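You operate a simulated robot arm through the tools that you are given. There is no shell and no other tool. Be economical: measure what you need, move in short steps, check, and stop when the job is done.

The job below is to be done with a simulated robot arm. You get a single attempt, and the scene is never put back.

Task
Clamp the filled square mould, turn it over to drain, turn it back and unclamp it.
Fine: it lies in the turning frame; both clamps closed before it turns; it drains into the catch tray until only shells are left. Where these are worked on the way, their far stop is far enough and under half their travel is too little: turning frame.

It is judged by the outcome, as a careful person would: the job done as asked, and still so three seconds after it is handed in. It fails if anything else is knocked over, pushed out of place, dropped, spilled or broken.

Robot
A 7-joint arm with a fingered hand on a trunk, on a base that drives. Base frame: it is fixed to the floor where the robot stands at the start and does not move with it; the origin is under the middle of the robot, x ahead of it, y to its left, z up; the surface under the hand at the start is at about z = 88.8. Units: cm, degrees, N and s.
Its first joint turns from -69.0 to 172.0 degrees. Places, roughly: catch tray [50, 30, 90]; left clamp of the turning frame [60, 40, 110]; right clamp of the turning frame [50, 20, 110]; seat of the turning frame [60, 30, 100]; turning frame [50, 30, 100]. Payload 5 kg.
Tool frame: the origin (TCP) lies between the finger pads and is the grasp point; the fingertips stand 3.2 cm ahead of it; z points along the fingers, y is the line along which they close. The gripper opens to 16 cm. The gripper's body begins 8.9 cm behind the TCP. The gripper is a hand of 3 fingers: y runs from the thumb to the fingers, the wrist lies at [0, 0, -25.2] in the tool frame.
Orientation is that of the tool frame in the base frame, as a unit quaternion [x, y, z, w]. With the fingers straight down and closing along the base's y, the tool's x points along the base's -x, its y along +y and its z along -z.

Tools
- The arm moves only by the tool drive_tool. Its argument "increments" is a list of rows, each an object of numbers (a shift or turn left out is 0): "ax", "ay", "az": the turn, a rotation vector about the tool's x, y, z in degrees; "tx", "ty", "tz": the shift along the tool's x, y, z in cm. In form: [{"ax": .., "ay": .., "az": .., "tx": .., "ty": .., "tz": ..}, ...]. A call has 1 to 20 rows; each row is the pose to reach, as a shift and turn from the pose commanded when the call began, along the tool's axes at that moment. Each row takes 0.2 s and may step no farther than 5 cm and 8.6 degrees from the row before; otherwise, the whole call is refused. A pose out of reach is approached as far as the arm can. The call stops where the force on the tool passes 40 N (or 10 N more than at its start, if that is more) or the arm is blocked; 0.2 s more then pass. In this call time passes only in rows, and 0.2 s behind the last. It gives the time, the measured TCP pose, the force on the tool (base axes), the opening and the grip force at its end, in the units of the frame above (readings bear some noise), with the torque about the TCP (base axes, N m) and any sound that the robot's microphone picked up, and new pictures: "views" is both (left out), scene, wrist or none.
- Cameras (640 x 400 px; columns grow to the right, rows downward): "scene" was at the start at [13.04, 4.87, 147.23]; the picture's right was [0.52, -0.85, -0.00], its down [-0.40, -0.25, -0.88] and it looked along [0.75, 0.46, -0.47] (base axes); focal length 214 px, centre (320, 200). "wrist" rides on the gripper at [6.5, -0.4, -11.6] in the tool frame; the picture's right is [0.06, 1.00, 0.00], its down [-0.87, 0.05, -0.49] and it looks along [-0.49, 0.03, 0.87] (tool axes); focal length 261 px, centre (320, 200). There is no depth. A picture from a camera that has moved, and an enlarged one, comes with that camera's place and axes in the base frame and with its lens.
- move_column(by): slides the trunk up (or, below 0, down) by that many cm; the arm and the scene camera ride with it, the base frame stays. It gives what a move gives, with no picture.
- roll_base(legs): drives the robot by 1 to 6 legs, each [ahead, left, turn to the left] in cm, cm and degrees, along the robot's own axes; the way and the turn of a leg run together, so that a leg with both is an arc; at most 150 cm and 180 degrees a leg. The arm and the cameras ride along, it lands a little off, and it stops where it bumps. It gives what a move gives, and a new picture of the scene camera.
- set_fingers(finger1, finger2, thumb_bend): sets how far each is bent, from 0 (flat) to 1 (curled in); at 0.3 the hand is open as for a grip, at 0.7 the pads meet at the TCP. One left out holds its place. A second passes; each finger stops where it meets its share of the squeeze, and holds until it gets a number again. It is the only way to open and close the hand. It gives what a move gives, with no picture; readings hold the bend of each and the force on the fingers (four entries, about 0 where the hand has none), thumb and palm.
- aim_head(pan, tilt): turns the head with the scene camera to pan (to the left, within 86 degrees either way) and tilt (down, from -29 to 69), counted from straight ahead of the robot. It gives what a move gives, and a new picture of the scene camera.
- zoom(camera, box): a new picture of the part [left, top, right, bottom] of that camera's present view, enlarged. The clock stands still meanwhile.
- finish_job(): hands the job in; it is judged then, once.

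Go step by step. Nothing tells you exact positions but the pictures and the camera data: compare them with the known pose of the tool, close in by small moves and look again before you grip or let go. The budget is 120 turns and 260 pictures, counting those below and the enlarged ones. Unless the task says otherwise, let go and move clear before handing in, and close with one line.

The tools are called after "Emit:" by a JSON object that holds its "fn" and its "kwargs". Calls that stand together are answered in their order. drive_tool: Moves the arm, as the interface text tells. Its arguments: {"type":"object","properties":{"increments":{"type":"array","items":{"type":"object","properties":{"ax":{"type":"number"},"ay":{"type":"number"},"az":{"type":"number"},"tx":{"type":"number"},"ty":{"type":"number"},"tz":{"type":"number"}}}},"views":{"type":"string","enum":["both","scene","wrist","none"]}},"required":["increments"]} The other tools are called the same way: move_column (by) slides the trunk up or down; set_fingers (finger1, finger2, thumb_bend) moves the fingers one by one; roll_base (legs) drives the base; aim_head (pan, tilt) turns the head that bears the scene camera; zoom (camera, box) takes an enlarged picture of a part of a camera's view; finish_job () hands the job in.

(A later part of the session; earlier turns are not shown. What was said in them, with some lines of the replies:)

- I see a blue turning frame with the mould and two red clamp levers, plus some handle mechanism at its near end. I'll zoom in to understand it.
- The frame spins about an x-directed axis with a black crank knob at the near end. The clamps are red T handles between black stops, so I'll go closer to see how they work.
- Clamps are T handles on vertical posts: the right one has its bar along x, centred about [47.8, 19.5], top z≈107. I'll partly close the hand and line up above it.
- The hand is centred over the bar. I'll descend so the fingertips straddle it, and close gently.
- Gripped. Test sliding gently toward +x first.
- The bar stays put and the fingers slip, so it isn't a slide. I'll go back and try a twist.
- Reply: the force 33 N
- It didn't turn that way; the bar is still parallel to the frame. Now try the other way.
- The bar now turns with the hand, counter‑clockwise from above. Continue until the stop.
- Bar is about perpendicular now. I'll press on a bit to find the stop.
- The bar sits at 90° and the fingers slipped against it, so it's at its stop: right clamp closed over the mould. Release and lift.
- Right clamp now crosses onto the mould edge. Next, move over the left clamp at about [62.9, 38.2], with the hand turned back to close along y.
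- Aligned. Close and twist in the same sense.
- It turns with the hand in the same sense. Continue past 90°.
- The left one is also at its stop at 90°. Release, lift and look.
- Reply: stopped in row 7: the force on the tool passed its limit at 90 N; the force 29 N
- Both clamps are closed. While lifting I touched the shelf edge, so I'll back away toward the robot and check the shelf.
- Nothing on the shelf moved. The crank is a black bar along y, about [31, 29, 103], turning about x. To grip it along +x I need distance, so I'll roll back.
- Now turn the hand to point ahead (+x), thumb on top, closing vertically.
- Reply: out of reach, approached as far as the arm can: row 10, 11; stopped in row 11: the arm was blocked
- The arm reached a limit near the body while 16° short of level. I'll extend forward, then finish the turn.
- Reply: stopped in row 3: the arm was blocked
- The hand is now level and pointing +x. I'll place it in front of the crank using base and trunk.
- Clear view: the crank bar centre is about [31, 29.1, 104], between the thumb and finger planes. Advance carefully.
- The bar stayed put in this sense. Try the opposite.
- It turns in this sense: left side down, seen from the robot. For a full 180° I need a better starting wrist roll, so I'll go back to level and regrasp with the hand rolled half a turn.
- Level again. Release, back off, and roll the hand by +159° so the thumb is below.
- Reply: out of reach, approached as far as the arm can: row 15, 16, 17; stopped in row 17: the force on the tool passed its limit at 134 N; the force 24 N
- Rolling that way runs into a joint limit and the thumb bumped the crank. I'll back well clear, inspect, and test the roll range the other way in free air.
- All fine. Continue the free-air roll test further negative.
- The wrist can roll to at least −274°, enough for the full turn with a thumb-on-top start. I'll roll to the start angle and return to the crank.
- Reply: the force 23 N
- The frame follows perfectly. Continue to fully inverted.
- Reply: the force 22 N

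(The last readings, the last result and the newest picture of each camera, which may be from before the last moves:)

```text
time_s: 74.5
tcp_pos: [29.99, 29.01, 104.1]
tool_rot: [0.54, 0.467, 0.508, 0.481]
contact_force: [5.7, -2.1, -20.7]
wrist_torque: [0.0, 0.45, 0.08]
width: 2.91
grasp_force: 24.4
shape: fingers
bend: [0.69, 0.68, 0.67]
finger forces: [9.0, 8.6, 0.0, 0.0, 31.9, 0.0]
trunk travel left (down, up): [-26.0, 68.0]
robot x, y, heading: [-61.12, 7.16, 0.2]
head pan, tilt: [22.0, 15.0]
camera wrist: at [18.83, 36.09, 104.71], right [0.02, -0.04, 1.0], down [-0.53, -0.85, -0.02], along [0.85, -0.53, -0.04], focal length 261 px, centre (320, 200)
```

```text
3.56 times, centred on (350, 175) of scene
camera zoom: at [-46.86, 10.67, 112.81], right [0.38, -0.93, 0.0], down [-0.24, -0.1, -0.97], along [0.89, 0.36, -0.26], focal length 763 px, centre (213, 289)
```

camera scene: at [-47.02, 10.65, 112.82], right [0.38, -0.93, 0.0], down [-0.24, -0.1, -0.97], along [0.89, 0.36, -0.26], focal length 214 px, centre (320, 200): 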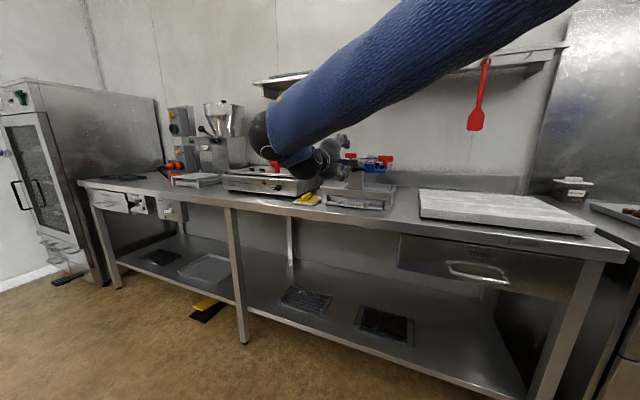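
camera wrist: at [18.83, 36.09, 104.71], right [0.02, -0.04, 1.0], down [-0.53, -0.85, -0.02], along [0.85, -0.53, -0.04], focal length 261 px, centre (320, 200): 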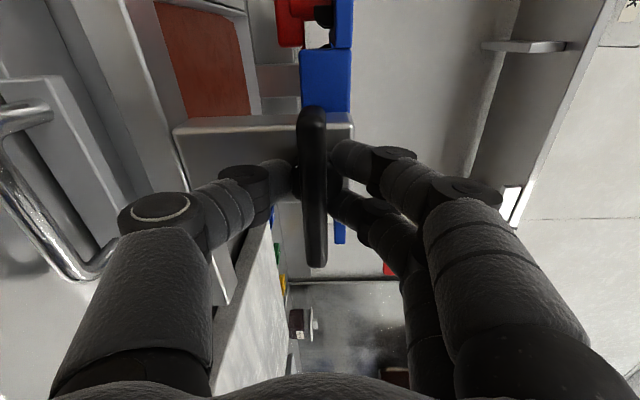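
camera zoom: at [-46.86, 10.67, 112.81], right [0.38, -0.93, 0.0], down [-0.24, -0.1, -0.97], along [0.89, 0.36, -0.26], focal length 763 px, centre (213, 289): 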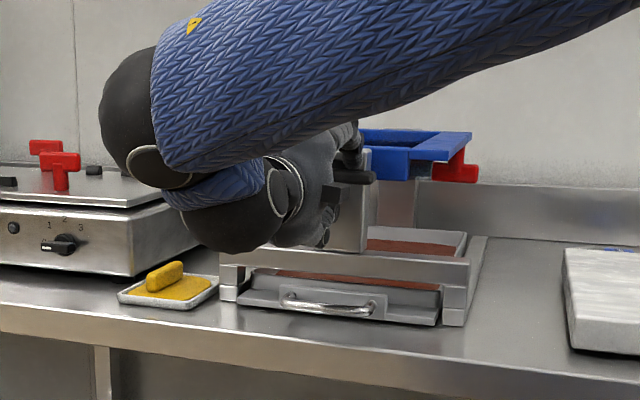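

Inverted, and the filling is draining into the tray. Nudge toward the stop and wait.

Emit:
{"fn": "drive_tool", "kwargs": {"increments": [{"az": -3}, {"az": -6}, {"az": -6}, {"az": -6}, {"az": -6}, {"az": -6}, {"az": -6}, {"az": -6}, {"az": -6}, {"az": -6}, {"az": -6}, {"az": -6}, {"az": -6}, {"az": -6}, {"az": -6}, {"az": -6}, {"az": -6}, {"az": -6}, {"az": -6}, {"az": -6}], "views": "wrist"}}

Emit:
{"fn": "drive_tool", "kwargs": {"increments": [{"tz": 0}, {"tz": 0}, {"tz": 0}, {"tz": 0}, {"tz": 0}, {"tz": 0}, {"tz": 0}, {"tz": 0}, {"tz": 0}, {"tz": 0}, {"tz": 0}, {"tz": 0}, {"tz": 0}, {"tz": 0}, {"tz": 0}, {"tz": 0}, {"tz": 0}, {"tz": 0}, {"tz": 0}, {"tz": 0}], "views": "wrist"}}

Emit:
{"fn": "zoom", "kwargs": {"camera": "scene", "box": [320, 140, 420, 220]}}

```text
time_s: 78.7
tcp_pos: [29.91, 29.11, 103.97]
tool_rot: [0.517, 0.495, 0.483, 0.505]
contact_force: [11.4, -1.3, -12.1]
wrist_torque: [0.36, 0.18, 0.1]
width: 2.92
grasp_force: 24.2
shape: fingers
bend: [0.68, 0.68, 0.67]
finger forces: [7.5, 14.7, 0.0, 0.0, 26.0, 0.0]
trunk travel left (down, up): [-26.0, 68.0]
robot x, y, heading: [-61.16, 7.0, 0.1]
head pan, tilt: [22.0, 15.0]
camera wrist: at [18.77, 36.09, 103.95], right [0.03, 0.06, 1.0], down [-0.53, -0.85, 0.07], along [0.85, -0.53, 0.01], focal length 261 px, centre (320, 200)
```

wrist: 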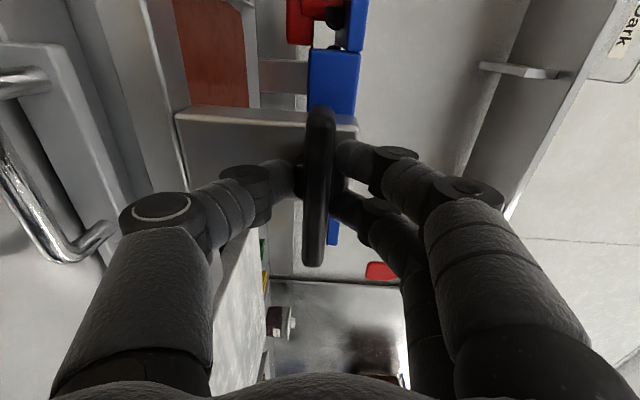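

```text
time_s: 82.9
tcp_pos: [29.93, 29.16, 103.79]
tool_rot: [0.516, 0.495, 0.483, 0.505]
contact_force: [11.3, -0.4, -13.7]
wrist_torque: [0.38, 0.16, 0.06]
width: 2.94
grasp_force: 24.2
shape: fingers
bend: [0.68, 0.68, 0.67]
finger forces: [7.5, 14.8, 0.0, 0.0, 26.1, 0.1]
trunk travel left (down, up): [-26.0, 68.0]
robot x, y, heading: [-61.42, 7.0, 0.3]
head pan, tilt: [22.0, 15.0]
camera wrist: at [18.77, 36.09, 103.95], right [0.03, 0.06, 1.0], down [-0.53, -0.85, 0.07], along [0.85, -0.53, 0.01], focal length 261 px, centre (320, 200)
```

wrist: 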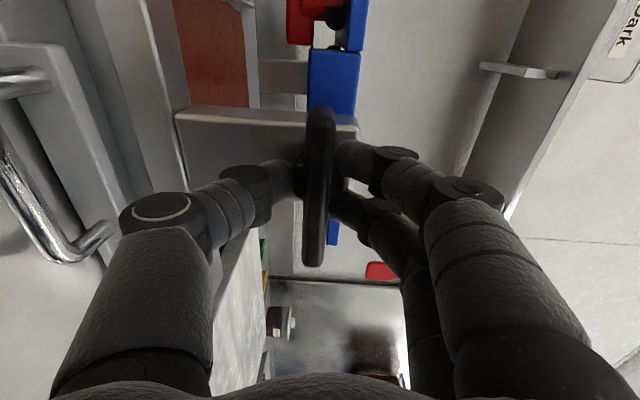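

```text
5.00 times, centred on (370, 180) of scene
camera zoom: at [-46.9, 10.66, 112.81], right [0.38, -0.93, 0.0], down [-0.24, -0.1, -0.97], along [0.89, 0.36, -0.26], focal length 1072 px, centre (70, 300)
```

zoom: 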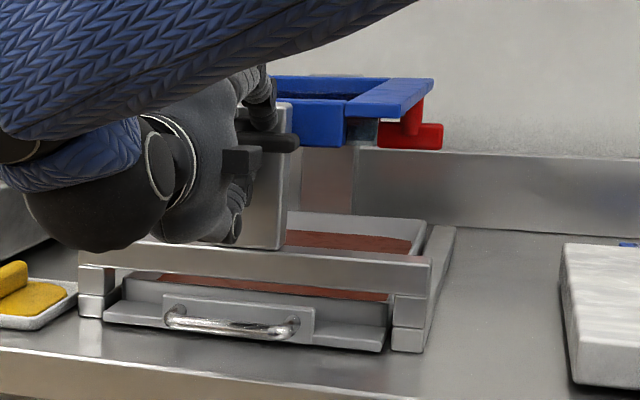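

It's against the stop and no stream is visible. I'll wait a few more seconds for good drainage.

Emit:
{"fn": "drive_tool", "kwargs": {"increments": [{"tz": 0}, {"tz": 0}, {"tz": 0}, {"tz": 0}, {"tz": 0}, {"tz": 0}, {"tz": 0}, {"tz": 0}, {"tz": 0}, {"tz": 0}, {"tz": 0}, {"tz": 0}, {"tz": 0}, {"tz": 0}, {"tz": 0}, {"tz": 0}, {"tz": 0}, {"tz": 0}, {"tz": 0}, {"tz": 0}], "views": "none"}}

Emit:
{"fn": "drive_tool", "kwargs": {"increments": [{"tz": 0}, {"tz": 0}, {"tz": 0}, {"tz": 0}, {"tz": 0}, {"tz": 0}, {"tz": 0}, {"tz": 0}, {"tz": 0}, {"tz": 0}, {"tz": 0}, {"tz": 0}, {"tz": 0}, {"tz": 0}, {"tz": 0}, {"tz": 0}, {"tz": 0}, {"tz": 0}, {"tz": 0}, {"tz": 0}], "views": "none"}}

Emit:
{"fn": "zoom", "kwargs": {"camera": "wrist", "box": [160, 0, 380, 140]}}

```text
time_s: 87.1
tcp_pos: [29.86, 29.09, 104.02]
tool_rot: [0.517, 0.495, 0.483, 0.505]
contact_force: [11.2, -0.9, -12.8]
wrist_torque: [0.33, 0.16, 0.07]
width: 2.94
grasp_force: 24.3
shape: fingers
bend: [0.68, 0.68, 0.67]
finger forces: [7.6, 14.7, 0.0, 0.0, 26.1, 0.0]
trunk travel left (down, up): [-26.0, 68.0]
robot x, y, heading: [-60.81, 6.85, 0.1]
head pan, tilt: [22.0, 15.0]
```

```text
time_s: 91.3
tcp_pos: [30.04, 29.15, 103.94]
tool_rot: [0.517, 0.495, 0.483, 0.505]
contact_force: [10.5, -1.0, -14.4]
wrist_torque: [0.36, 0.17, 0.07]
width: 2.93
grasp_force: 24.1
shape: fingers
bend: [0.68, 0.68, 0.67]
finger forces: [7.7, 14.6, 0.0, 0.0, 26.2, 0.0]
trunk travel left (down, up): [-26.0, 68.0]
robot x, y, heading: [-60.83, 7.0, 0.2]
head pan, tilt: [22.0, 15.0]
```

```text
2.86 times, centred on (270, 70) of wrist
camera zoom: at [18.77, 36.09, 103.95], right [0.03, 0.06, 1.0], down [-0.53, -0.85, 0.07], along [0.85, -0.53, 0.01], focal length 745 px, centre (463, 571)
```

zoom: 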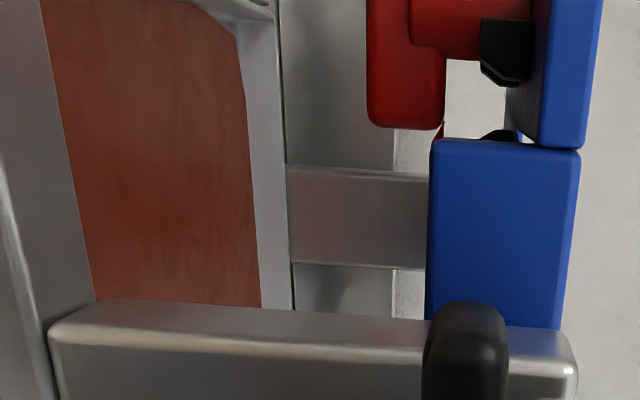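

Drained. Now turn back by the full 188°, in two calls.

Emit:
{"fn": "drive_tool", "kwargs": {"increments": [{"az": 8}, {"az": 16}, {"az": 24}, {"az": 32}, {"az": 40}, {"az": 48}, {"az": 56}, {"az": 64}, {"az": 72}, {"az": 80}, {"az": 88}, {"az": 96}], "views": "none"}}

Emit:
{"fn": "drive_tool", "kwargs": {"increments": [{"az": 8}, {"az": 16}, {"az": 24}, {"az": 32}, {"az": 40}, {"az": 48}, {"az": 56}, {"az": 64}, {"az": 72}, {"az": 80}, {"az": 88}, {"az": 93}], "views": "wrist"}}

Emit:
{"fn": "zoom", "kwargs": {"camera": "scene", "box": [260, 120, 440, 230]}}

```text
time_s: 93.9
tcp_pos: [30.07, 29.29, 103.97]
tool_rot: [0.713, -0.052, 0.698, -0.022]
contact_force: [-4.0, 8.0, -30.2]
wrist_torque: [0.06, 0.73, 0.13]
width: 2.81
grasp_force: 26.5
shape: fingers
bend: [0.67, 0.68, 0.68]
finger forces: [7.9, 20.7, 0.0, 0.1, 24.5, 0.0]
trunk travel left (down, up): [-26.0, 68.0]
robot x, y, heading: [-60.88, 6.71, -0.1]
head pan, tilt: [22.0, 15.0]
```

```text
time_s: 96.5
tcp_pos: [29.89, 29.04, 104.16]
tool_rot: [-0.452, 0.553, -0.467, 0.521]
contact_force: [9.9, 8.5, 0.6]
wrist_torque: [-0.17, 0.18, 0.33]
width: 2.78
grasp_force: 23.4
shape: fingers
bend: [0.66, 0.67, 0.68]
finger forces: [11.8, 15.8, 0.0, 0.1, 19.8, 0.1]
trunk travel left (down, up): [-26.0, 68.0]
robot x, y, heading: [-61.03, 7.45, 0.5]
head pan, tilt: [22.0, 15.0]
camera wrist: at [18.1, 23.0, 103.95], right [-0.02, 0.09, -1.0], down [-0.45, 0.89, 0.09], along [0.89, 0.45, 0.03], focal length 261 px, centre (320, 200)
```

wrist: 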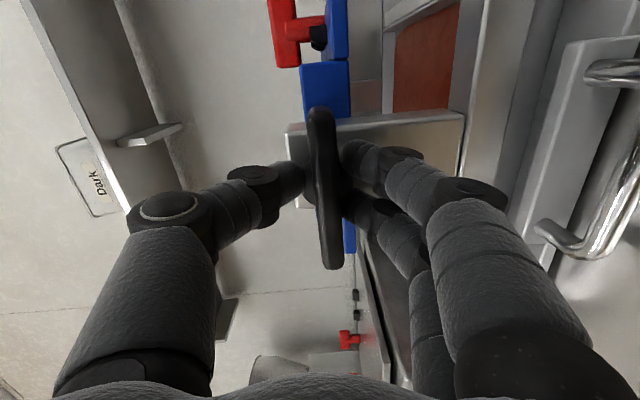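

```text
3.56 times, centred on (350, 175) of scene
camera zoom: at [-47.0, 10.7, 112.83], right [0.38, -0.93, 0.0], down [-0.24, -0.1, -0.97], along [0.89, 0.36, -0.26], focal length 763 px, centre (213, 289)
```

zoom: 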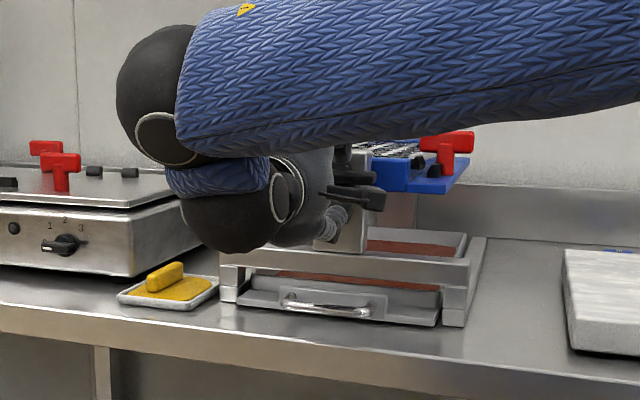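

Nearly level. Press it fully to its start stop, then release and back away.

Emit:
{"fn": "drive_tool", "kwargs": {"increments": [{"az": 5}, {"az": 10}], "views": "none"}}

Emit:
{"fn": "drive_tool", "kwargs": {"increments": [{"az": -2}, {"az": -5}], "views": "wrist"}}

Emit:
{"fn": "set_fingers", "kwargs": {"finger1": 0.58, "finger2": 0.58, "thumb_bend": 0.58}}

Emit:
{"fn": "drive_tool", "kwargs": {"increments": [{"tz": -3}, {"tz": -6}, {"tz": -9}, {"tz": -12}], "views": "wrist"}}

```text
time_s: 97.1
tcp_pos: [29.93, 28.81, 104.23]
tool_rot: [-0.401, 0.591, -0.421, 0.56]
contact_force: [-1.8, -7.9, 0.1]
wrist_torque: [-0.48, 0.18, -0.1]
width: 2.64
grasp_force: 26.9
shape: fingers
bend: [0.66, 0.67, 0.68]
finger forces: [19.6, 12.1, 0.0, 0.1, 21.5, 0.0]
trunk travel left (down, up): [-26.0, 68.0]
robot x, y, heading: [-60.96, 6.73, 0.3]
head pan, tilt: [22.0, 15.0]
```

```text
time_s: 97.7
tcp_pos: [29.9, 28.83, 104.31]
tool_rot: [-0.428, 0.572, -0.444, 0.54]
contact_force: [1.0, -9.3, 0.8]
wrist_torque: [-0.03, 0.13, -0.14]
width: 2.7
grasp_force: 26.7
shape: fingers
bend: [0.66, 0.67, 0.68]
finger forces: [15.2, 13.2, 0.0, 0.0, 23.6, 0.0]
trunk travel left (down, up): [-26.0, 68.0]
robot x, y, heading: [-60.87, 7.07, 0.2]
head pan, tilt: [22.0, 15.0]
camera wrist: at [18.09, 23.0, 103.42], right [-0.01, 0.18, -0.98], down [-0.45, 0.88, 0.17], along [0.89, 0.44, 0.07], focal length 261 px, centre (320, 200)
```

wrist: 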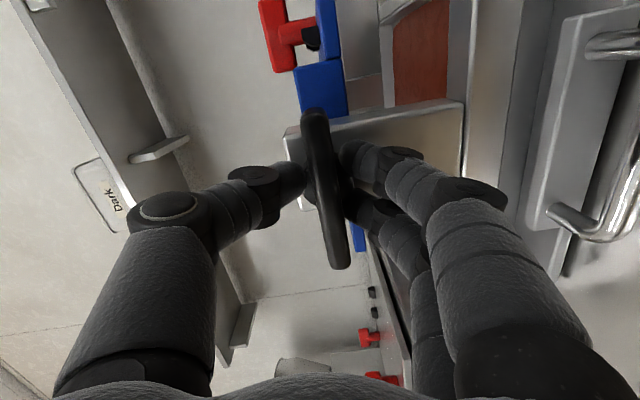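

```text
time_s: 98.7
tcp_pos: [29.94, 29.09, 104.24]
tool_rot: [-0.428, 0.572, -0.443, 0.542]
contact_force: [-0.9, -0.4, 0.0]
wrist_torque: [-0.01, 0.0, -0.01]
width: 5.87
grasp_force: 0.1
shape: fingers
bend: [0.57, 0.57, 0.57]
finger forces: [0.0, 0.0, 0.0, 0.0, 0.0, 0.0]
trunk travel left (down, up): [-26.0, 68.0]
robot x, y, heading: [-60.61, 6.63, 0.2]
head pan, tilt: [22.0, 15.0]
```

```text
time_s: 99.7
tcp_pos: [18.03, 29.83, 104.26]
tool_rot: [-0.428, 0.572, -0.443, 0.542]
contact_force: [0.2, 0.1, 0.5]
wrist_torque: [-0.02, 0.02, 0.03]
width: 5.87
grasp_force: 0.0
shape: fingers
bend: [0.57, 0.57, 0.57]
finger forces: [0.0, 0.0, 0.0, 0.1, 0.1, 0.0]
trunk travel left (down, up): [-26.0, 68.0]
robot x, y, heading: [-61.0, 6.69, 0.3]
head pan, tilt: [22.0, 15.0]
camera wrist: at [6.22, 23.88, 103.45], right [-0.01, 0.18, -0.98], down [-0.45, 0.88, 0.17], along [0.89, 0.44, 0.07], focal length 261 px, centre (320, 200)
```

wrist: 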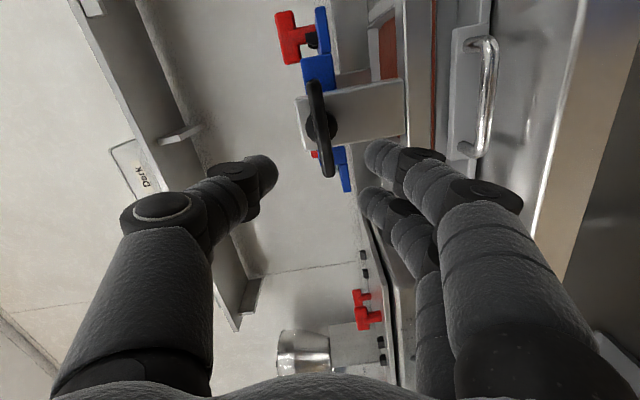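

Crank released at level. Raise the trunk, then turn the hand back to pointing down.

Emit:
{"fn": "move_column", "kwargs": {"by": 36.5}}

Emit:
{"fn": "drive_tool", "kwargs": {"increments": [{"ax": -7.4, "ay": 0.74, "az": -1.08}, {"ax": -14.8, "ay": 1.5, "az": -2.2}, {"ax": -22.2, "ay": 2.2, "az": -3.25}, {"ax": -29.5, "ay": 3, "az": -4.3}, {"ax": -36.9, "ay": 3.7, "az": -5.4}, {"ax": -44.3, "ay": 4.45, "az": -6.5}, {"ax": -51.7, "ay": 5.2, "az": -7.6}, {"ax": -59.1, "ay": 5.9, "az": -8.7}, {"ax": -66.5, "ay": 6.7, "az": -9.75}, {"ax": -73.8, "ay": 7.4, "az": -10.8}, {"ax": -81.2, "ay": 8.2, "az": -11.9}, {"ax": -88.6, "ay": 8.9, "az": -13}], "views": "scene"}}

```text
time_s: 103.2
tcp_pos: [18.04, 29.81, 140.61]
tool_rot: [-0.428, 0.571, -0.444, 0.542]
contact_force: [-0.7, 1.0, -1.2]
wrist_torque: [0.01, 0.01, -0.03]
width: 5.86
grasp_force: 0.1
shape: fingers
bend: [0.57, 0.57, 0.57]
finger forces: [0.0, 0.0, 0.0, 0.0, 0.0, 0.0]
trunk travel left (down, up): [-62.5, 31.5]
robot x, y, heading: [-60.85, 7.0, 0.1]
head pan, tilt: [22.0, 15.0]
```

```text
time_s: 106.0
tcp_pos: [21.37, 22.05, 145.81]
tool_rot: [-0.678, 0.732, 0.04, 0.043]
contact_force: [0.2, 1.1, -0.6]
wrist_torque: [-0.11, 0.02, -0.01]
width: 5.92
grasp_force: 0.1
shape: fingers
bend: [0.57, 0.57, 0.57]
finger forces: [0.1, 0.1, 0.0, 0.0, 0.0, 0.0]
trunk travel left (down, up): [-62.5, 31.5]
robot x, y, heading: [-60.9, 7.3, -0.1]
head pan, tilt: [22.0, 15.0]
stopped in row 12: the arm was blocked; the commanded pose is now the measured one
camera scene: at [-46.91, 10.95, 149.3], right [0.38, -0.93, 0.0], down [-0.24, -0.1, -0.97], along [0.89, 0.36, -0.26], focal length 214 px, centre (320, 200)
```

scene: 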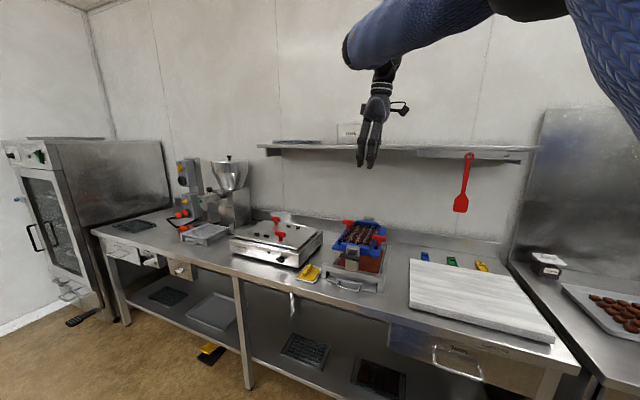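

Now pull the arm in, level the hand, and then roll forward again.

Emit:
{"fn": "drive_tool", "kwargs": {"increments": [{"ay": 2.2, "az": -1.5, "ty": 4, "tz": 1}, {"ay": 4.5, "az": -3, "ty": 8, "tz": 3}, {"ax": -0.3, "ay": 6.7, "az": -4.4, "ty": 12, "tz": 5}, {"ax": -0.3, "ay": 6.7, "az": -4.4, "ty": 16, "tz": 7}, {"ax": -0.3, "ay": 6.7, "az": -4.4, "ty": 20, "tz": 9}, {"ax": -0.3, "ay": 6.7, "az": -4.4, "ty": 24, "tz": 11}, {"ax": -0.3, "ay": 6.7, "az": -4.4, "ty": 28, "tz": 13}, {"ax": -0.3, "ay": 6.7, "az": -4.4, "ty": 32, "tz": 15}], "views": "scene"}}

```text
time_s: 107.8
tcp_pos: [-10.79, 25.48, 131.38]
tool_rot: [0.708, -0.706, -0.001, -0.001]
contact_force: [-0.5, -0.6, 0.5]
wrist_torque: [-0.03, -0.01, -0.01]
width: 5.92
grasp_force: 0.0
shape: fingers
bend: [0.57, 0.57, 0.57]
finger forces: [0.0, 0.0, 0.0, 0.0, 0.0, 0.0]
trunk travel left (down, up): [-62.5, 31.5]
robot x, y, heading: [-61.15, 6.89, -0.0]
head pan, tilt: [22.0, 15.0]
camera scene: at [-47.12, 10.56, 149.35], right [0.38, -0.93, 0.0], down [-0.24, -0.1, -0.97], along [0.9, 0.36, -0.26], focal length 214 px, centre (320, 200)
```

scene: 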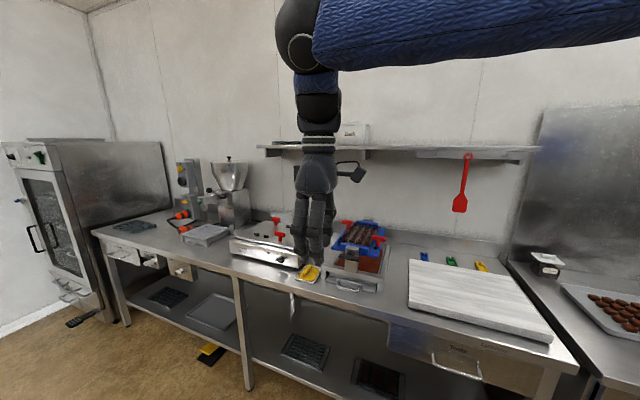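

Emit:
{"fn": "roll_base", "kwargs": {"legs": [[0, -6.5, 0], [58.5, 0, 0]]}}

Emit:
{"fn": "aim_head", "kwargs": {"pan": 31.6, "tilt": 28}}

Emit:
{"fn": "drive_tool", "kwargs": {"increments": [{"tz": 3}, {"tz": 7}], "views": "wrist"}}

Emit:
{"fn": "zoom", "kwargs": {"camera": "scene", "box": [230, 200, 400, 390]}}

```text
time_s: 111.8
tcp_pos: [49.19, 18.79, 131.17]
tool_rot: [0.707, -0.707, -0.001, 0.0]
contact_force: [-0.1, -0.5, 0.2]
wrist_torque: [0.03, 0.03, 0.02]
width: 5.91
grasp_force: 0.1
shape: fingers
bend: [0.57, 0.57, 0.57]
finger forces: [0.0, 0.0, 0.1, 0.1, 0.0, 0.1]
trunk travel left (down, up): [-62.5, 31.5]
robot x, y, heading: [-1.42, 0.65, -0.2]
head pan, tilt: [22.0, 15.0]
camera scene: at [12.65, 4.06, 149.33], right [0.37, -0.93, 0.0], down [-0.24, -0.1, -0.97], along [0.9, 0.36, -0.26], focal length 214 px, centre (320, 200)
```

scene: 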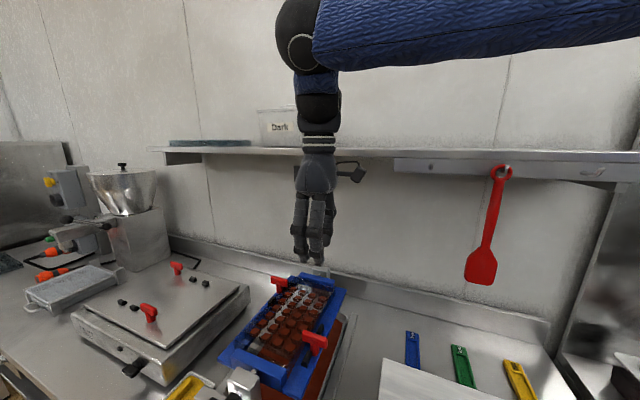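

```text
time_s: 112.5
tcp_pos: [48.92, 18.94, 131.34]
tool_rot: [0.707, -0.707, -0.001, -0.001]
contact_force: [-0.2, -0.6, 0.1]
wrist_torque: [0.01, -0.02, 0.01]
width: 5.96
grasp_force: 0.1
shape: fingers
bend: [0.57, 0.57, 0.57]
finger forces: [0.0, 0.1, 0.1, 0.1, 0.0, 0.0]
trunk travel left (down, up): [-62.5, 31.5]
robot x, y, heading: [-1.64, 0.51, 0.1]
head pan, tilt: [31.6, 28.0]
camera scene: at [11.66, 5.34, 147.24], right [0.52, -0.85, 0.0], down [-0.4, -0.24, -0.88], along [0.75, 0.46, -0.47], focal length 214 px, centre (320, 200)
```

scene: 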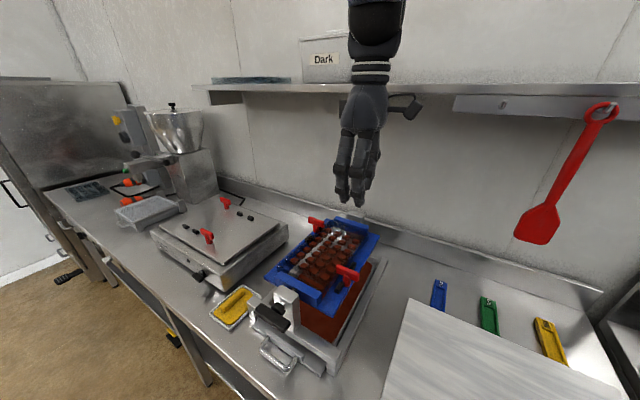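

```text
time_s: 113.1
tcp_pos: [49.17, 19.31, 124.17]
tool_rot: [-0.706, 0.708, 0.0, 0.001]
contact_force: [-0.1, -0.6, 0.3]
wrist_torque: [0.01, 0.01, 0.01]
width: 5.9
grasp_force: 0.1
shape: fingers
bend: [0.57, 0.57, 0.57]
finger forces: [0.0, 0.1, 0.0, 0.0, 0.1, 0.1]
trunk travel left (down, up): [-62.5, 31.5]
robot x, y, heading: [-1.49, 0.71, -0.3]
head pan, tilt: [31.6, 28.0]
camera wrist: at [49.58, 12.84, 135.86], right [-1.0, -0.06, 0.0], down [-0.05, 0.87, 0.49], along [-0.03, 0.49, -0.87], focal length 261 px, centre (320, 200)
```

wrist: 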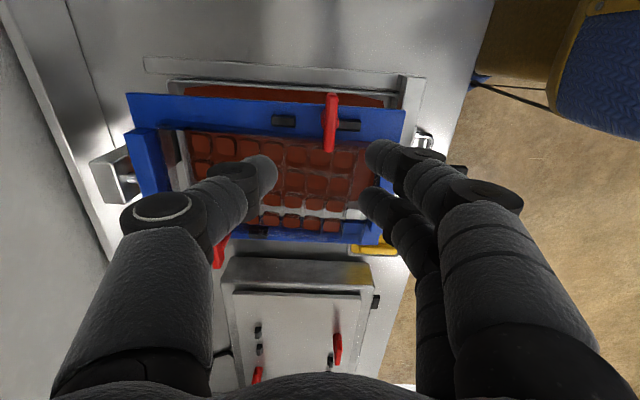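

```text
2.11 times, centred on (315, 295) of scene
camera zoom: at [11.81, 5.38, 147.23], right [0.52, -0.85, 0.0], down [-0.4, -0.25, -0.88], along [0.75, 0.46, -0.47], focal length 452 px, centre (330, 0)
```

zoom: 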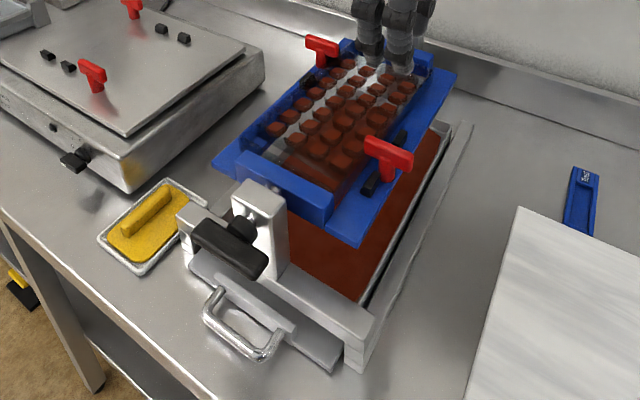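

Clamps still closed, tray filled. Check the cavities, then align with the right clamp at [47.9, 19.5].

Emit:
{"fn": "zoom", "kwargs": {"camera": "scene", "box": [280, 220, 360, 290]}}

Emit:
{"fn": "set_fingers", "kwargs": {"finger1": 0.6, "finger2": 0.6, "thumb_bend": 0.6}}

Emit:
{"fn": "drive_tool", "kwargs": {"increments": [{"ty": 1.3, "tx": -0.2, "tz": 4}, {"ty": 1.3, "tx": -0.2, "tz": 8}, {"ty": 1.3, "tx": -0.2, "tz": 12}], "views": "wrist"}}

```text
5.71 times, centred on (320, 255) of scene
camera zoom: at [11.81, 5.38, 147.23], right [0.52, -0.85, 0.0], down [-0.4, -0.25, -0.88], along [0.75, 0.46, -0.47], focal length 1226 px, centre (320, -114)
```

zoom: 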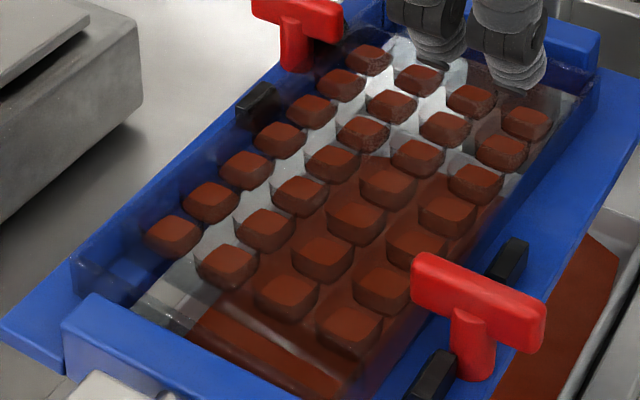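

```text
time_s: 114.1
tcp_pos: [48.96, 19.32, 124.24]
tool_rot: [-0.707, 0.707, 0.0, 0.001]
contact_force: [-0.1, 0.3, 0.6]
wrist_torque: [0.02, -0.03, -0.01]
width: 4.82
grasp_force: 0.0
shape: fingers
bend: [0.6, 0.6, 0.6]
finger forces: [0.0, 0.1, 0.1, 0.0, 0.0, 0.1]
trunk travel left (down, up): [-62.5, 31.5]
robot x, y, heading: [-1.5, 0.36, -0.3]
head pan, tilt: [31.6, 28.0]
```

```text
time_s: 114.9
tcp_pos: [48.16, 19.34, 112.16]
tool_rot: [-0.707, 0.707, 0.001, 0.0]
contact_force: [0.0, -0.6, 0.7]
wrist_torque: [0.02, 0.08, 0.0]
width: 4.78
grasp_force: 0.0
shape: fingers
bend: [0.6, 0.6, 0.6]
finger forces: [0.0, 0.1, 0.0, 0.0, 0.0, 0.1]
trunk travel left (down, up): [-62.5, 31.5]
robot x, y, heading: [-0.91, 0.44, -0.1]
head pan, tilt: [31.6, 28.0]
camera wrist: at [48.66, 12.82, 123.97], right [-1.0, -0.06, 0.0], down [-0.05, 0.87, 0.49], along [-0.03, 0.49, -0.87], focal length 261 px, centre (320, 200)
```

wrist: 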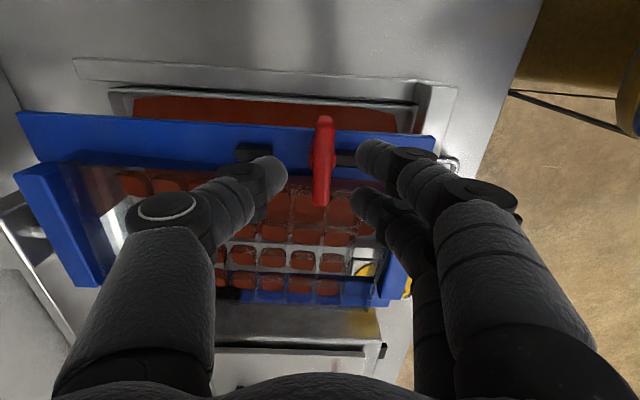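

Only thin shells remain, with the tray seen through the clear mould. Descend, grip and turn the right clamp clockwise, back to open.

Emit:
{"fn": "drive_tool", "kwargs": {"increments": [{"tz": 1.7, "ty": 0.3, "tx": -0.2}, {"tz": 3.3, "ty": 0.3, "tx": -0.2}], "views": "none"}}

Emit:
{"fn": "set_fingers", "kwargs": {"finger1": 0.72, "finger2": 0.72, "thumb_bend": 0.72}}

Emit:
{"fn": "drive_tool", "kwargs": {"increments": [{"az": 8}, {"az": 16}, {"az": 24}, {"az": 32}, {"az": 40}], "views": "wrist"}}

```text
time_s: 115.5
tcp_pos: [47.5, 19.45, 109.09]
tool_rot: [0.707, -0.707, -0.001, -0.001]
contact_force: [0.7, -0.2, -0.8]
wrist_torque: [-0.01, -0.03, 0.0]
width: 4.8
grasp_force: 0.0
shape: fingers
bend: [0.6, 0.6, 0.6]
finger forces: [0.0, 0.0, 0.0, 0.1, 0.1, 0.1]
trunk travel left (down, up): [-62.5, 31.5]
robot x, y, heading: [-1.58, 0.75, -0.2]
head pan, tilt: [31.6, 28.0]
```

```text
time_s: 116.5
tcp_pos: [47.67, 19.47, 109.07]
tool_rot: [-0.707, 0.708, 0.001, 0.0]
contact_force: [7.7, -1.2, 0.0]
wrist_torque: [0.02, -0.29, -0.06]
width: 2.14
grasp_force: 9.1
shape: fingers
bend: [0.71, 0.71, 0.68]
finger forces: [2.9, 2.8, 0.0, 0.1, 12.3, 0.0]
trunk travel left (down, up): [-62.5, 31.5]
robot x, y, heading: [-1.18, 0.29, -0.3]
head pan, tilt: [31.6, 28.0]
```

```text
time_s: 117.7
tcp_pos: [47.45, 19.52, 108.97]
tool_rot: [-0.422, 0.907, 0.001, 0.0]
contact_force: [6.6, 5.7, 6.8]
wrist_torque: [0.11, -0.21, 0.06]
width: 1.88
grasp_force: 8.4
shape: fingers
bend: [0.71, 0.71, 0.69]
finger forces: [3.3, 5.4, 0.0, 0.0, 10.2, 0.0]
trunk travel left (down, up): [-62.5, 31.5]
robot x, y, heading: [-1.45, 0.52, -0.2]
head pan, tilt: [31.6, 28.0]
camera wrist: at [43.7, 14.23, 120.62], right [-0.8, 0.6, 0.0], down [0.52, 0.7, 0.49], along [0.29, 0.4, -0.87], focal length 261 px, centre (320, 200)
```

wrist: 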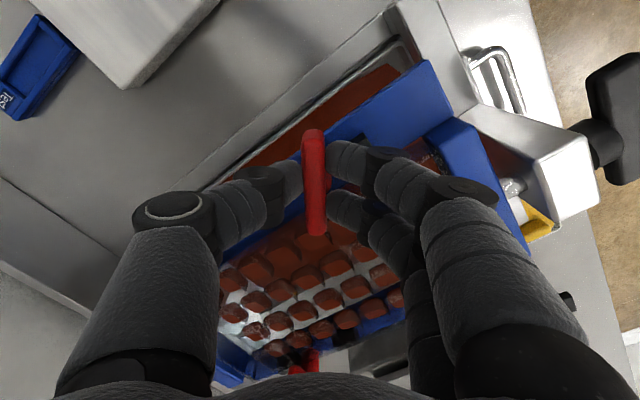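

It follows. Continue past the open stop, with some over-travel.

Emit:
{"fn": "drive_tool", "kwargs": {"increments": [{"az": 8}, {"az": 16}, {"az": 24}, {"az": 32}, {"az": 40}, {"az": 48}, {"az": 55}, {"az": 60}], "views": "wrist"}}

```text
time_s: 119.5
tcp_pos: [47.51, 19.51, 108.92]
tool_rot: [0.089, 0.996, 0.0, 0.0]
contact_force: [0.8, 10.9, 4.3]
wrist_torque: [0.31, -0.13, 0.16]
width: 1.77
grasp_force: 11.1
shape: fingers
bend: [0.71, 0.71, 0.69]
finger forces: [5.3, 11.0, 0.1, 0.0, 5.5, 0.1]
trunk travel left (down, up): [-62.5, 31.5]
robot x, y, heading: [-1.42, 0.51, -0.4]
head pan, tilt: [31.6, 28.0]
camera wrist: at [41.06, 20.22, 120.61], right [0.11, 0.99, 0.0], down [0.87, -0.1, 0.49], along [0.49, -0.06, -0.87], focal length 261 px, centre (320, 200)
```

wrist: 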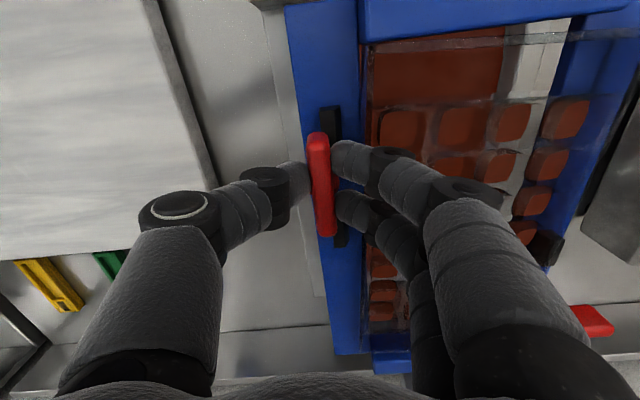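

Right clamp is open, bar parallel to the frame. Release, lift slightly, and go to the left clamp with the hand turned to close along x.

Emit:
{"fn": "set_fingers", "kwargs": {"finger1": 0.6, "finger2": 0.6, "thumb_bend": 0.6}}

Emit:
{"fn": "drive_tool", "kwargs": {"increments": [{"tz": -3}, {"tz": -6}, {"tz": -9}, {"tz": -9, "az": -7.7, "tx": -0.9, "ty": 1.65}, {"tz": -9, "az": -15.4, "tx": -1.8, "ty": 3.3}, {"tz": -9, "az": -23, "tx": -2.7, "ty": 4.9}, {"tz": -9, "az": -30.8, "tx": -3.6, "ty": 6.6}, {"tz": -9, "az": -38.5, "tx": -4.5, "ty": 8.2}, {"tz": -9, "az": -46, "tx": -5.4, "ty": 9.9}, {"tz": -9, "az": -54, "tx": -6.3, "ty": 11.5}, {"tz": -9, "az": -61.5, "tx": -7.2, "ty": 13.2}, {"tz": -9, "az": -69, "tx": -8.2, "ty": 14.8}, {"tz": -9, "az": -77, "tx": -9.1, "ty": 16.5}, {"tz": -9, "az": -84.6, "tx": -10, "ty": 18.1}, {"tz": -9, "az": -92.3, "tx": -10.9, "ty": 19.8}, {"tz": -9, "az": -100, "tx": -11.8, "ty": 21.4}], "views": "both"}}

Emit:
{"fn": "zoom", "kwargs": {"camera": "scene", "box": [270, 200, 390, 310]}}

```text
time_s: 120.5
tcp_pos: [47.49, 19.39, 108.86]
tool_rot: [0.087, 0.996, 0.0, 0.001]
contact_force: [-0.5, 0.6, -0.2]
wrist_torque: [0.0, -0.03, -0.01]
width: 4.69
grasp_force: 0.0
shape: fingers
bend: [0.6, 0.6, 0.6]
finger forces: [0.0, 0.0, 0.0, 0.0, 0.0, 0.0]
trunk travel left (down, up): [-62.5, 31.5]
robot x, y, heading: [-1.54, 0.72, -0.3]
head pan, tilt: [31.6, 28.0]
```

```text
time_s: 123.9
tcp_pos: [62.73, 38.49, 117.98]
tool_rot: [0.708, -0.706, 0.001, 0.001]
contact_force: [-0.3, 0.2, 0.0]
wrist_torque: [-0.05, -0.04, 0.0]
width: 4.69
grasp_force: 0.0
shape: fingers
bend: [0.6, 0.6, 0.6]
finger forces: [0.1, 0.1, 0.1, 0.0, 0.1, 0.1]
trunk travel left (down, up): [-62.5, 31.5]
robot x, y, heading: [-1.44, 0.73, -0.0]
head pan, tilt: [31.6, 28.0]
camera scene: at [11.69, 5.42, 147.23], right [0.52, -0.85, 0.0], down [-0.4, -0.25, -0.88], along [0.75, 0.46, -0.47], focal length 214 px, centre (320, 200)
camera wrist: at [63.19, 32.0, 129.72], right [-1.0, -0.06, 0.0], down [-0.06, 0.87, 0.49], along [-0.03, 0.49, -0.87], focal length 261 px, centre (320, 200)
```

scene: 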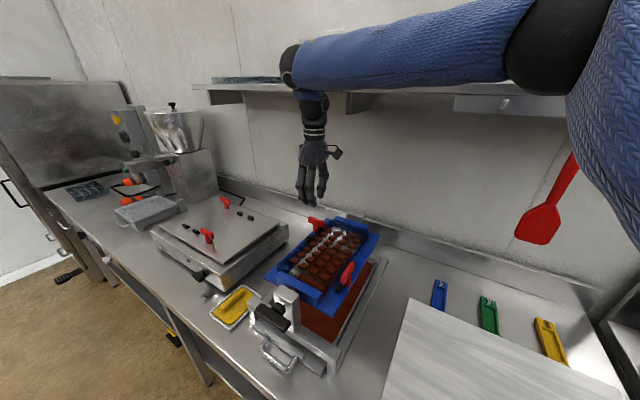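
wrist: 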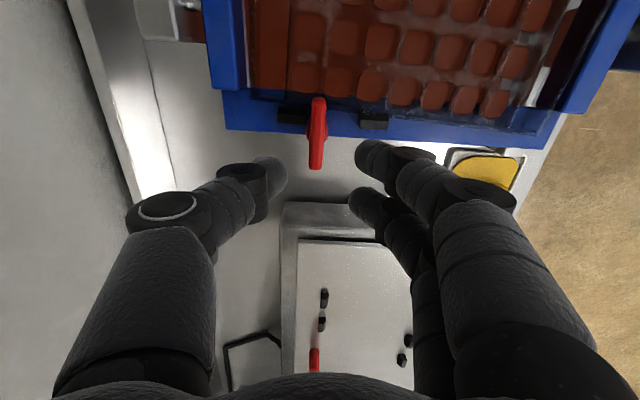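

```text
3.64 times, centred on (330, 255) of scene
camera zoom: at [11.69, 5.42, 147.23], right [0.52, -0.85, 0.0], down [-0.4, -0.25, -0.88], along [0.75, 0.46, -0.47], focal length 780 px, centre (284, 0)
```

zoom: 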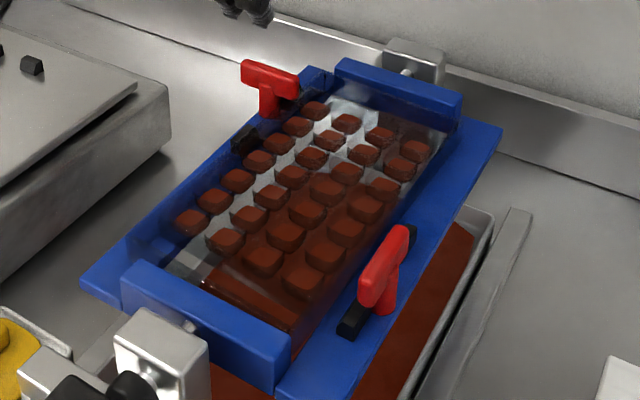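

Left bar is just under the hand. Descend, grip, twist back.

Emit:
{"fn": "drive_tool", "kwargs": {"increments": [{"ty": -0.3, "tx": 0.2, "tz": 4}, {"ty": -0.3, "tx": 0.2, "tz": 7}, {"ty": -0.3, "tx": 0.2, "tz": 9}], "views": "wrist"}}

Emit:
{"fn": "set_fingers", "kwargs": {"finger1": 0.72, "finger2": 0.72, "thumb_bend": 0.72}}

Emit:
{"fn": "drive_tool", "kwargs": {"increments": [{"az": 8}, {"az": 16}, {"az": 24}, {"az": 32}, {"az": 40}, {"az": 48}, {"az": 56}, {"az": 64}, {"az": 72}, {"az": 80}, {"az": 88}, {"az": 95}, {"az": 102}], "views": "wrist"}}

```text
time_s: 124.7
tcp_pos: [63.27, 38.16, 108.86]
tool_rot: [0.707, -0.707, -0.001, 0.0]
contact_force: [1.4, -0.2, 0.7]
wrist_torque: [-0.04, 0.01, 0.0]
width: 4.74
grasp_force: 0.3
shape: fingers
bend: [0.6, 0.6, 0.6]
finger forces: [0.3, 0.0, 0.1, 0.0, 0.0, 0.1]
trunk travel left (down, up): [-62.5, 31.5]
robot x, y, heading: [-1.25, 0.59, 0.1]
head pan, tilt: [31.6, 28.0]
camera wrist: at [63.65, 31.66, 120.51], right [-1.0, -0.06, 0.0], down [-0.05, 0.87, 0.49], along [-0.03, 0.49, -0.87], focal length 261 px, centre (320, 200)
```

wrist: 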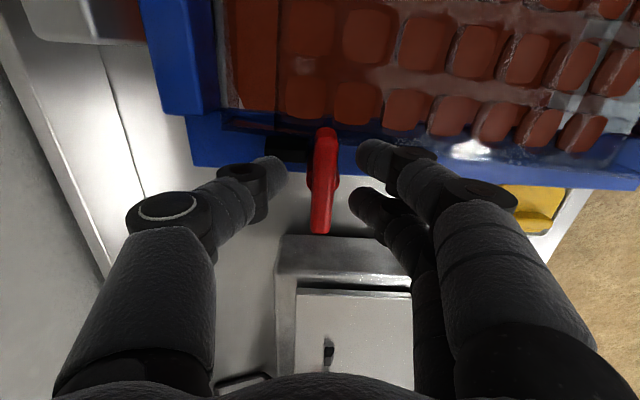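

```text
time_s: 125.7
tcp_pos: [63.11, 38.18, 108.81]
tool_rot: [-0.707, 0.707, 0.0, 0.0]
contact_force: [-1.7, -1.6, -5.2]
wrist_torque: [-0.06, 0.03, -0.03]
width: 2.11
grasp_force: 8.9
shape: fingers
bend: [0.69, 0.69, 0.69]
finger forces: [5.4, 5.6, 0.0, 0.0, 6.9, 0.0]
trunk travel left (down, up): [-62.5, 31.5]
robot x, y, heading: [-1.13, 0.87, -0.2]
head pan, tilt: [31.6, 28.0]
```

```text
time_s: 128.5
tcp_pos: [63.02, 38.25, 109.04]
tool_rot: [0.105, 0.994, 0.001, 0.0]
contact_force: [-9.5, 8.9, 0.6]
wrist_torque: [0.17, 0.17, 0.25]
width: 1.75
grasp_force: 11.6
shape: fingers
bend: [0.7, 0.69, 0.69]
finger forces: [4.3, 11.1, 0.1, 0.1, 7.2, 0.0]
trunk travel left (down, up): [-62.5, 31.5]
robot x, y, heading: [-1.44, 0.81, -0.1]
head pan, tilt: [31.6, 28.0]
camera wrist: at [56.65, 39.2, 120.72], right [0.15, 0.99, 0.0], down [0.86, -0.13, 0.49], along [0.49, -0.07, -0.87], focal length 261 px, centre (320, 200)
```

wrist: 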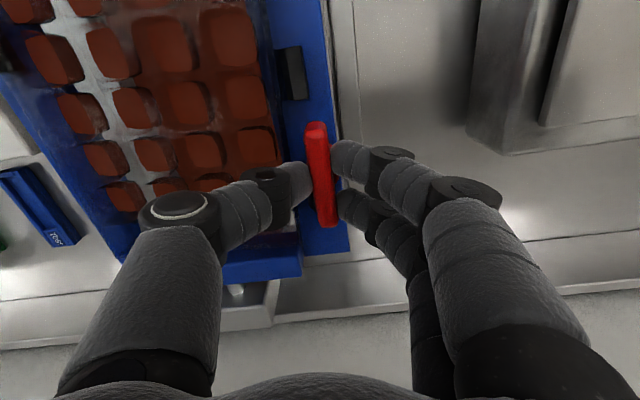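

Left clamp is open and at its stop. Release, lift modestly and back away from the shelf.

Emit:
{"fn": "set_fingers", "kwargs": {"finger1": 0.58, "finger2": 0.58, "thumb_bend": 0.58}}

Emit:
{"fn": "drive_tool", "kwargs": {"increments": [{"tz": -3}, {"tz": -6}, {"tz": -9}, {"tz": -9, "tx": 4}, {"tz": -9, "tx": 8}, {"tz": -11, "tx": 12}, {"tz": -14, "tx": 15}, {"tz": -18, "tx": 16}, {"tz": -22, "tx": 16}], "views": "both"}}

Emit:
{"fn": "zoom", "kwargs": {"camera": "scene", "box": [230, 200, 400, 390]}}

```text
time_s: 129.5
tcp_pos: [63.18, 38.15, 108.94]
tool_rot: [0.105, 0.994, 0.001, 0.0]
contact_force: [-0.1, 0.2, -0.2]
wrist_torque: [-0.02, -0.01, -0.01]
width: 5.84
grasp_force: 0.2
shape: fingers
bend: [0.57, 0.57, 0.57]
finger forces: [0.0, 0.1, 0.1, 0.1, 0.1, 0.0]
trunk travel left (down, up): [-62.5, 31.5]
robot x, y, heading: [-1.07, 0.72, -0.2]
head pan, tilt: [31.6, 28.0]
```

```text
time_s: 131.5
tcp_pos: [47.61, 41.09, 130.9]
tool_rot: [0.107, 0.994, 0.002, -0.002]
contact_force: [-0.4, 0.0, -0.2]
wrist_torque: [0.02, -0.04, 0.03]
width: 5.84
grasp_force: 0.0
shape: fingers
bend: [0.57, 0.57, 0.57]
finger forces: [0.1, 0.1, 0.0, 0.1, 0.0, 0.1]
trunk travel left (down, up): [-62.5, 31.5]
robot x, y, heading: [-1.65, 0.42, -0.1]
head pan, tilt: [31.6, 28.0]
camera scene: at [11.62, 5.27, 147.23], right [0.52, -0.85, 0.0], down [-0.4, -0.24, -0.88], along [0.75, 0.46, -0.47], focal length 214 px, centre (320, 200)
camera wrist: at [41.27, 42.04, 142.58], right [0.15, 0.99, 0.0], down [0.86, -0.13, 0.49], along [0.48, -0.07, -0.87], focal length 261 px, centre (320, 200)
```

scene: 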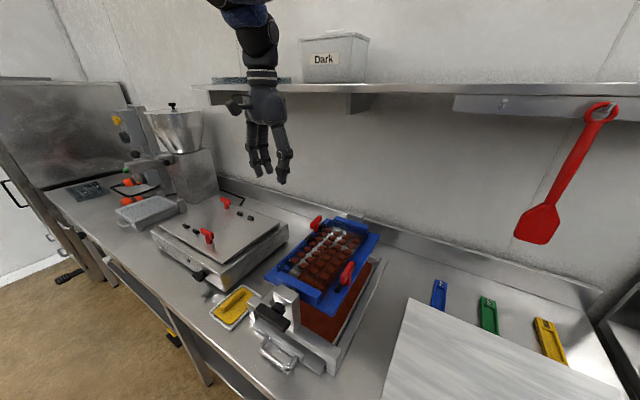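
wrist: 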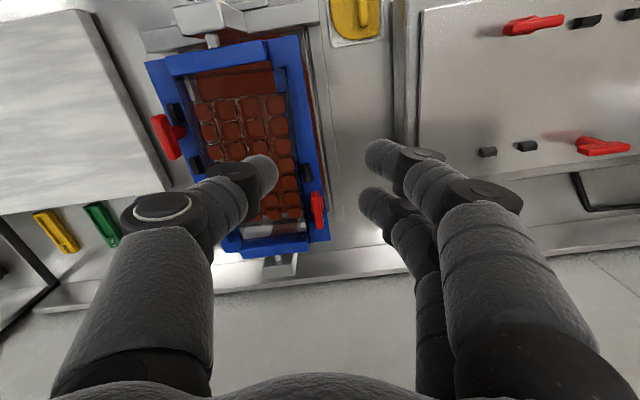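

```text
2.11 times, centred on (315, 295) of scene
camera zoom: at [11.62, 5.27, 147.23], right [0.52, -0.85, 0.0], down [-0.4, -0.24, -0.88], along [0.75, 0.46, -0.47], focal length 452 px, centre (330, 0)
```

zoom: 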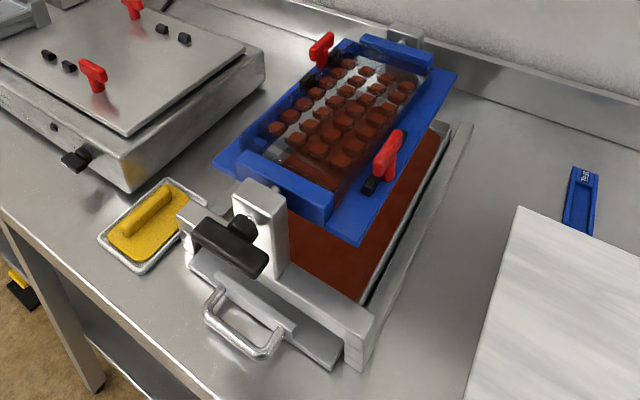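

The mould lies level in the frame with both clamps open. Its filling is in the catch tray, and the hand is clear.

Emit:
{"fn": "finish_job", "kwargs": {}}

```text
The job is handed in.
```

The job is handed in: I clamped the mould, turned it over to drain into the catch tray until only shells looked left, turned it back level and opened both clamps. The hand bumped the shelf once and the crank once on the way; nothing looked moved or damaged.
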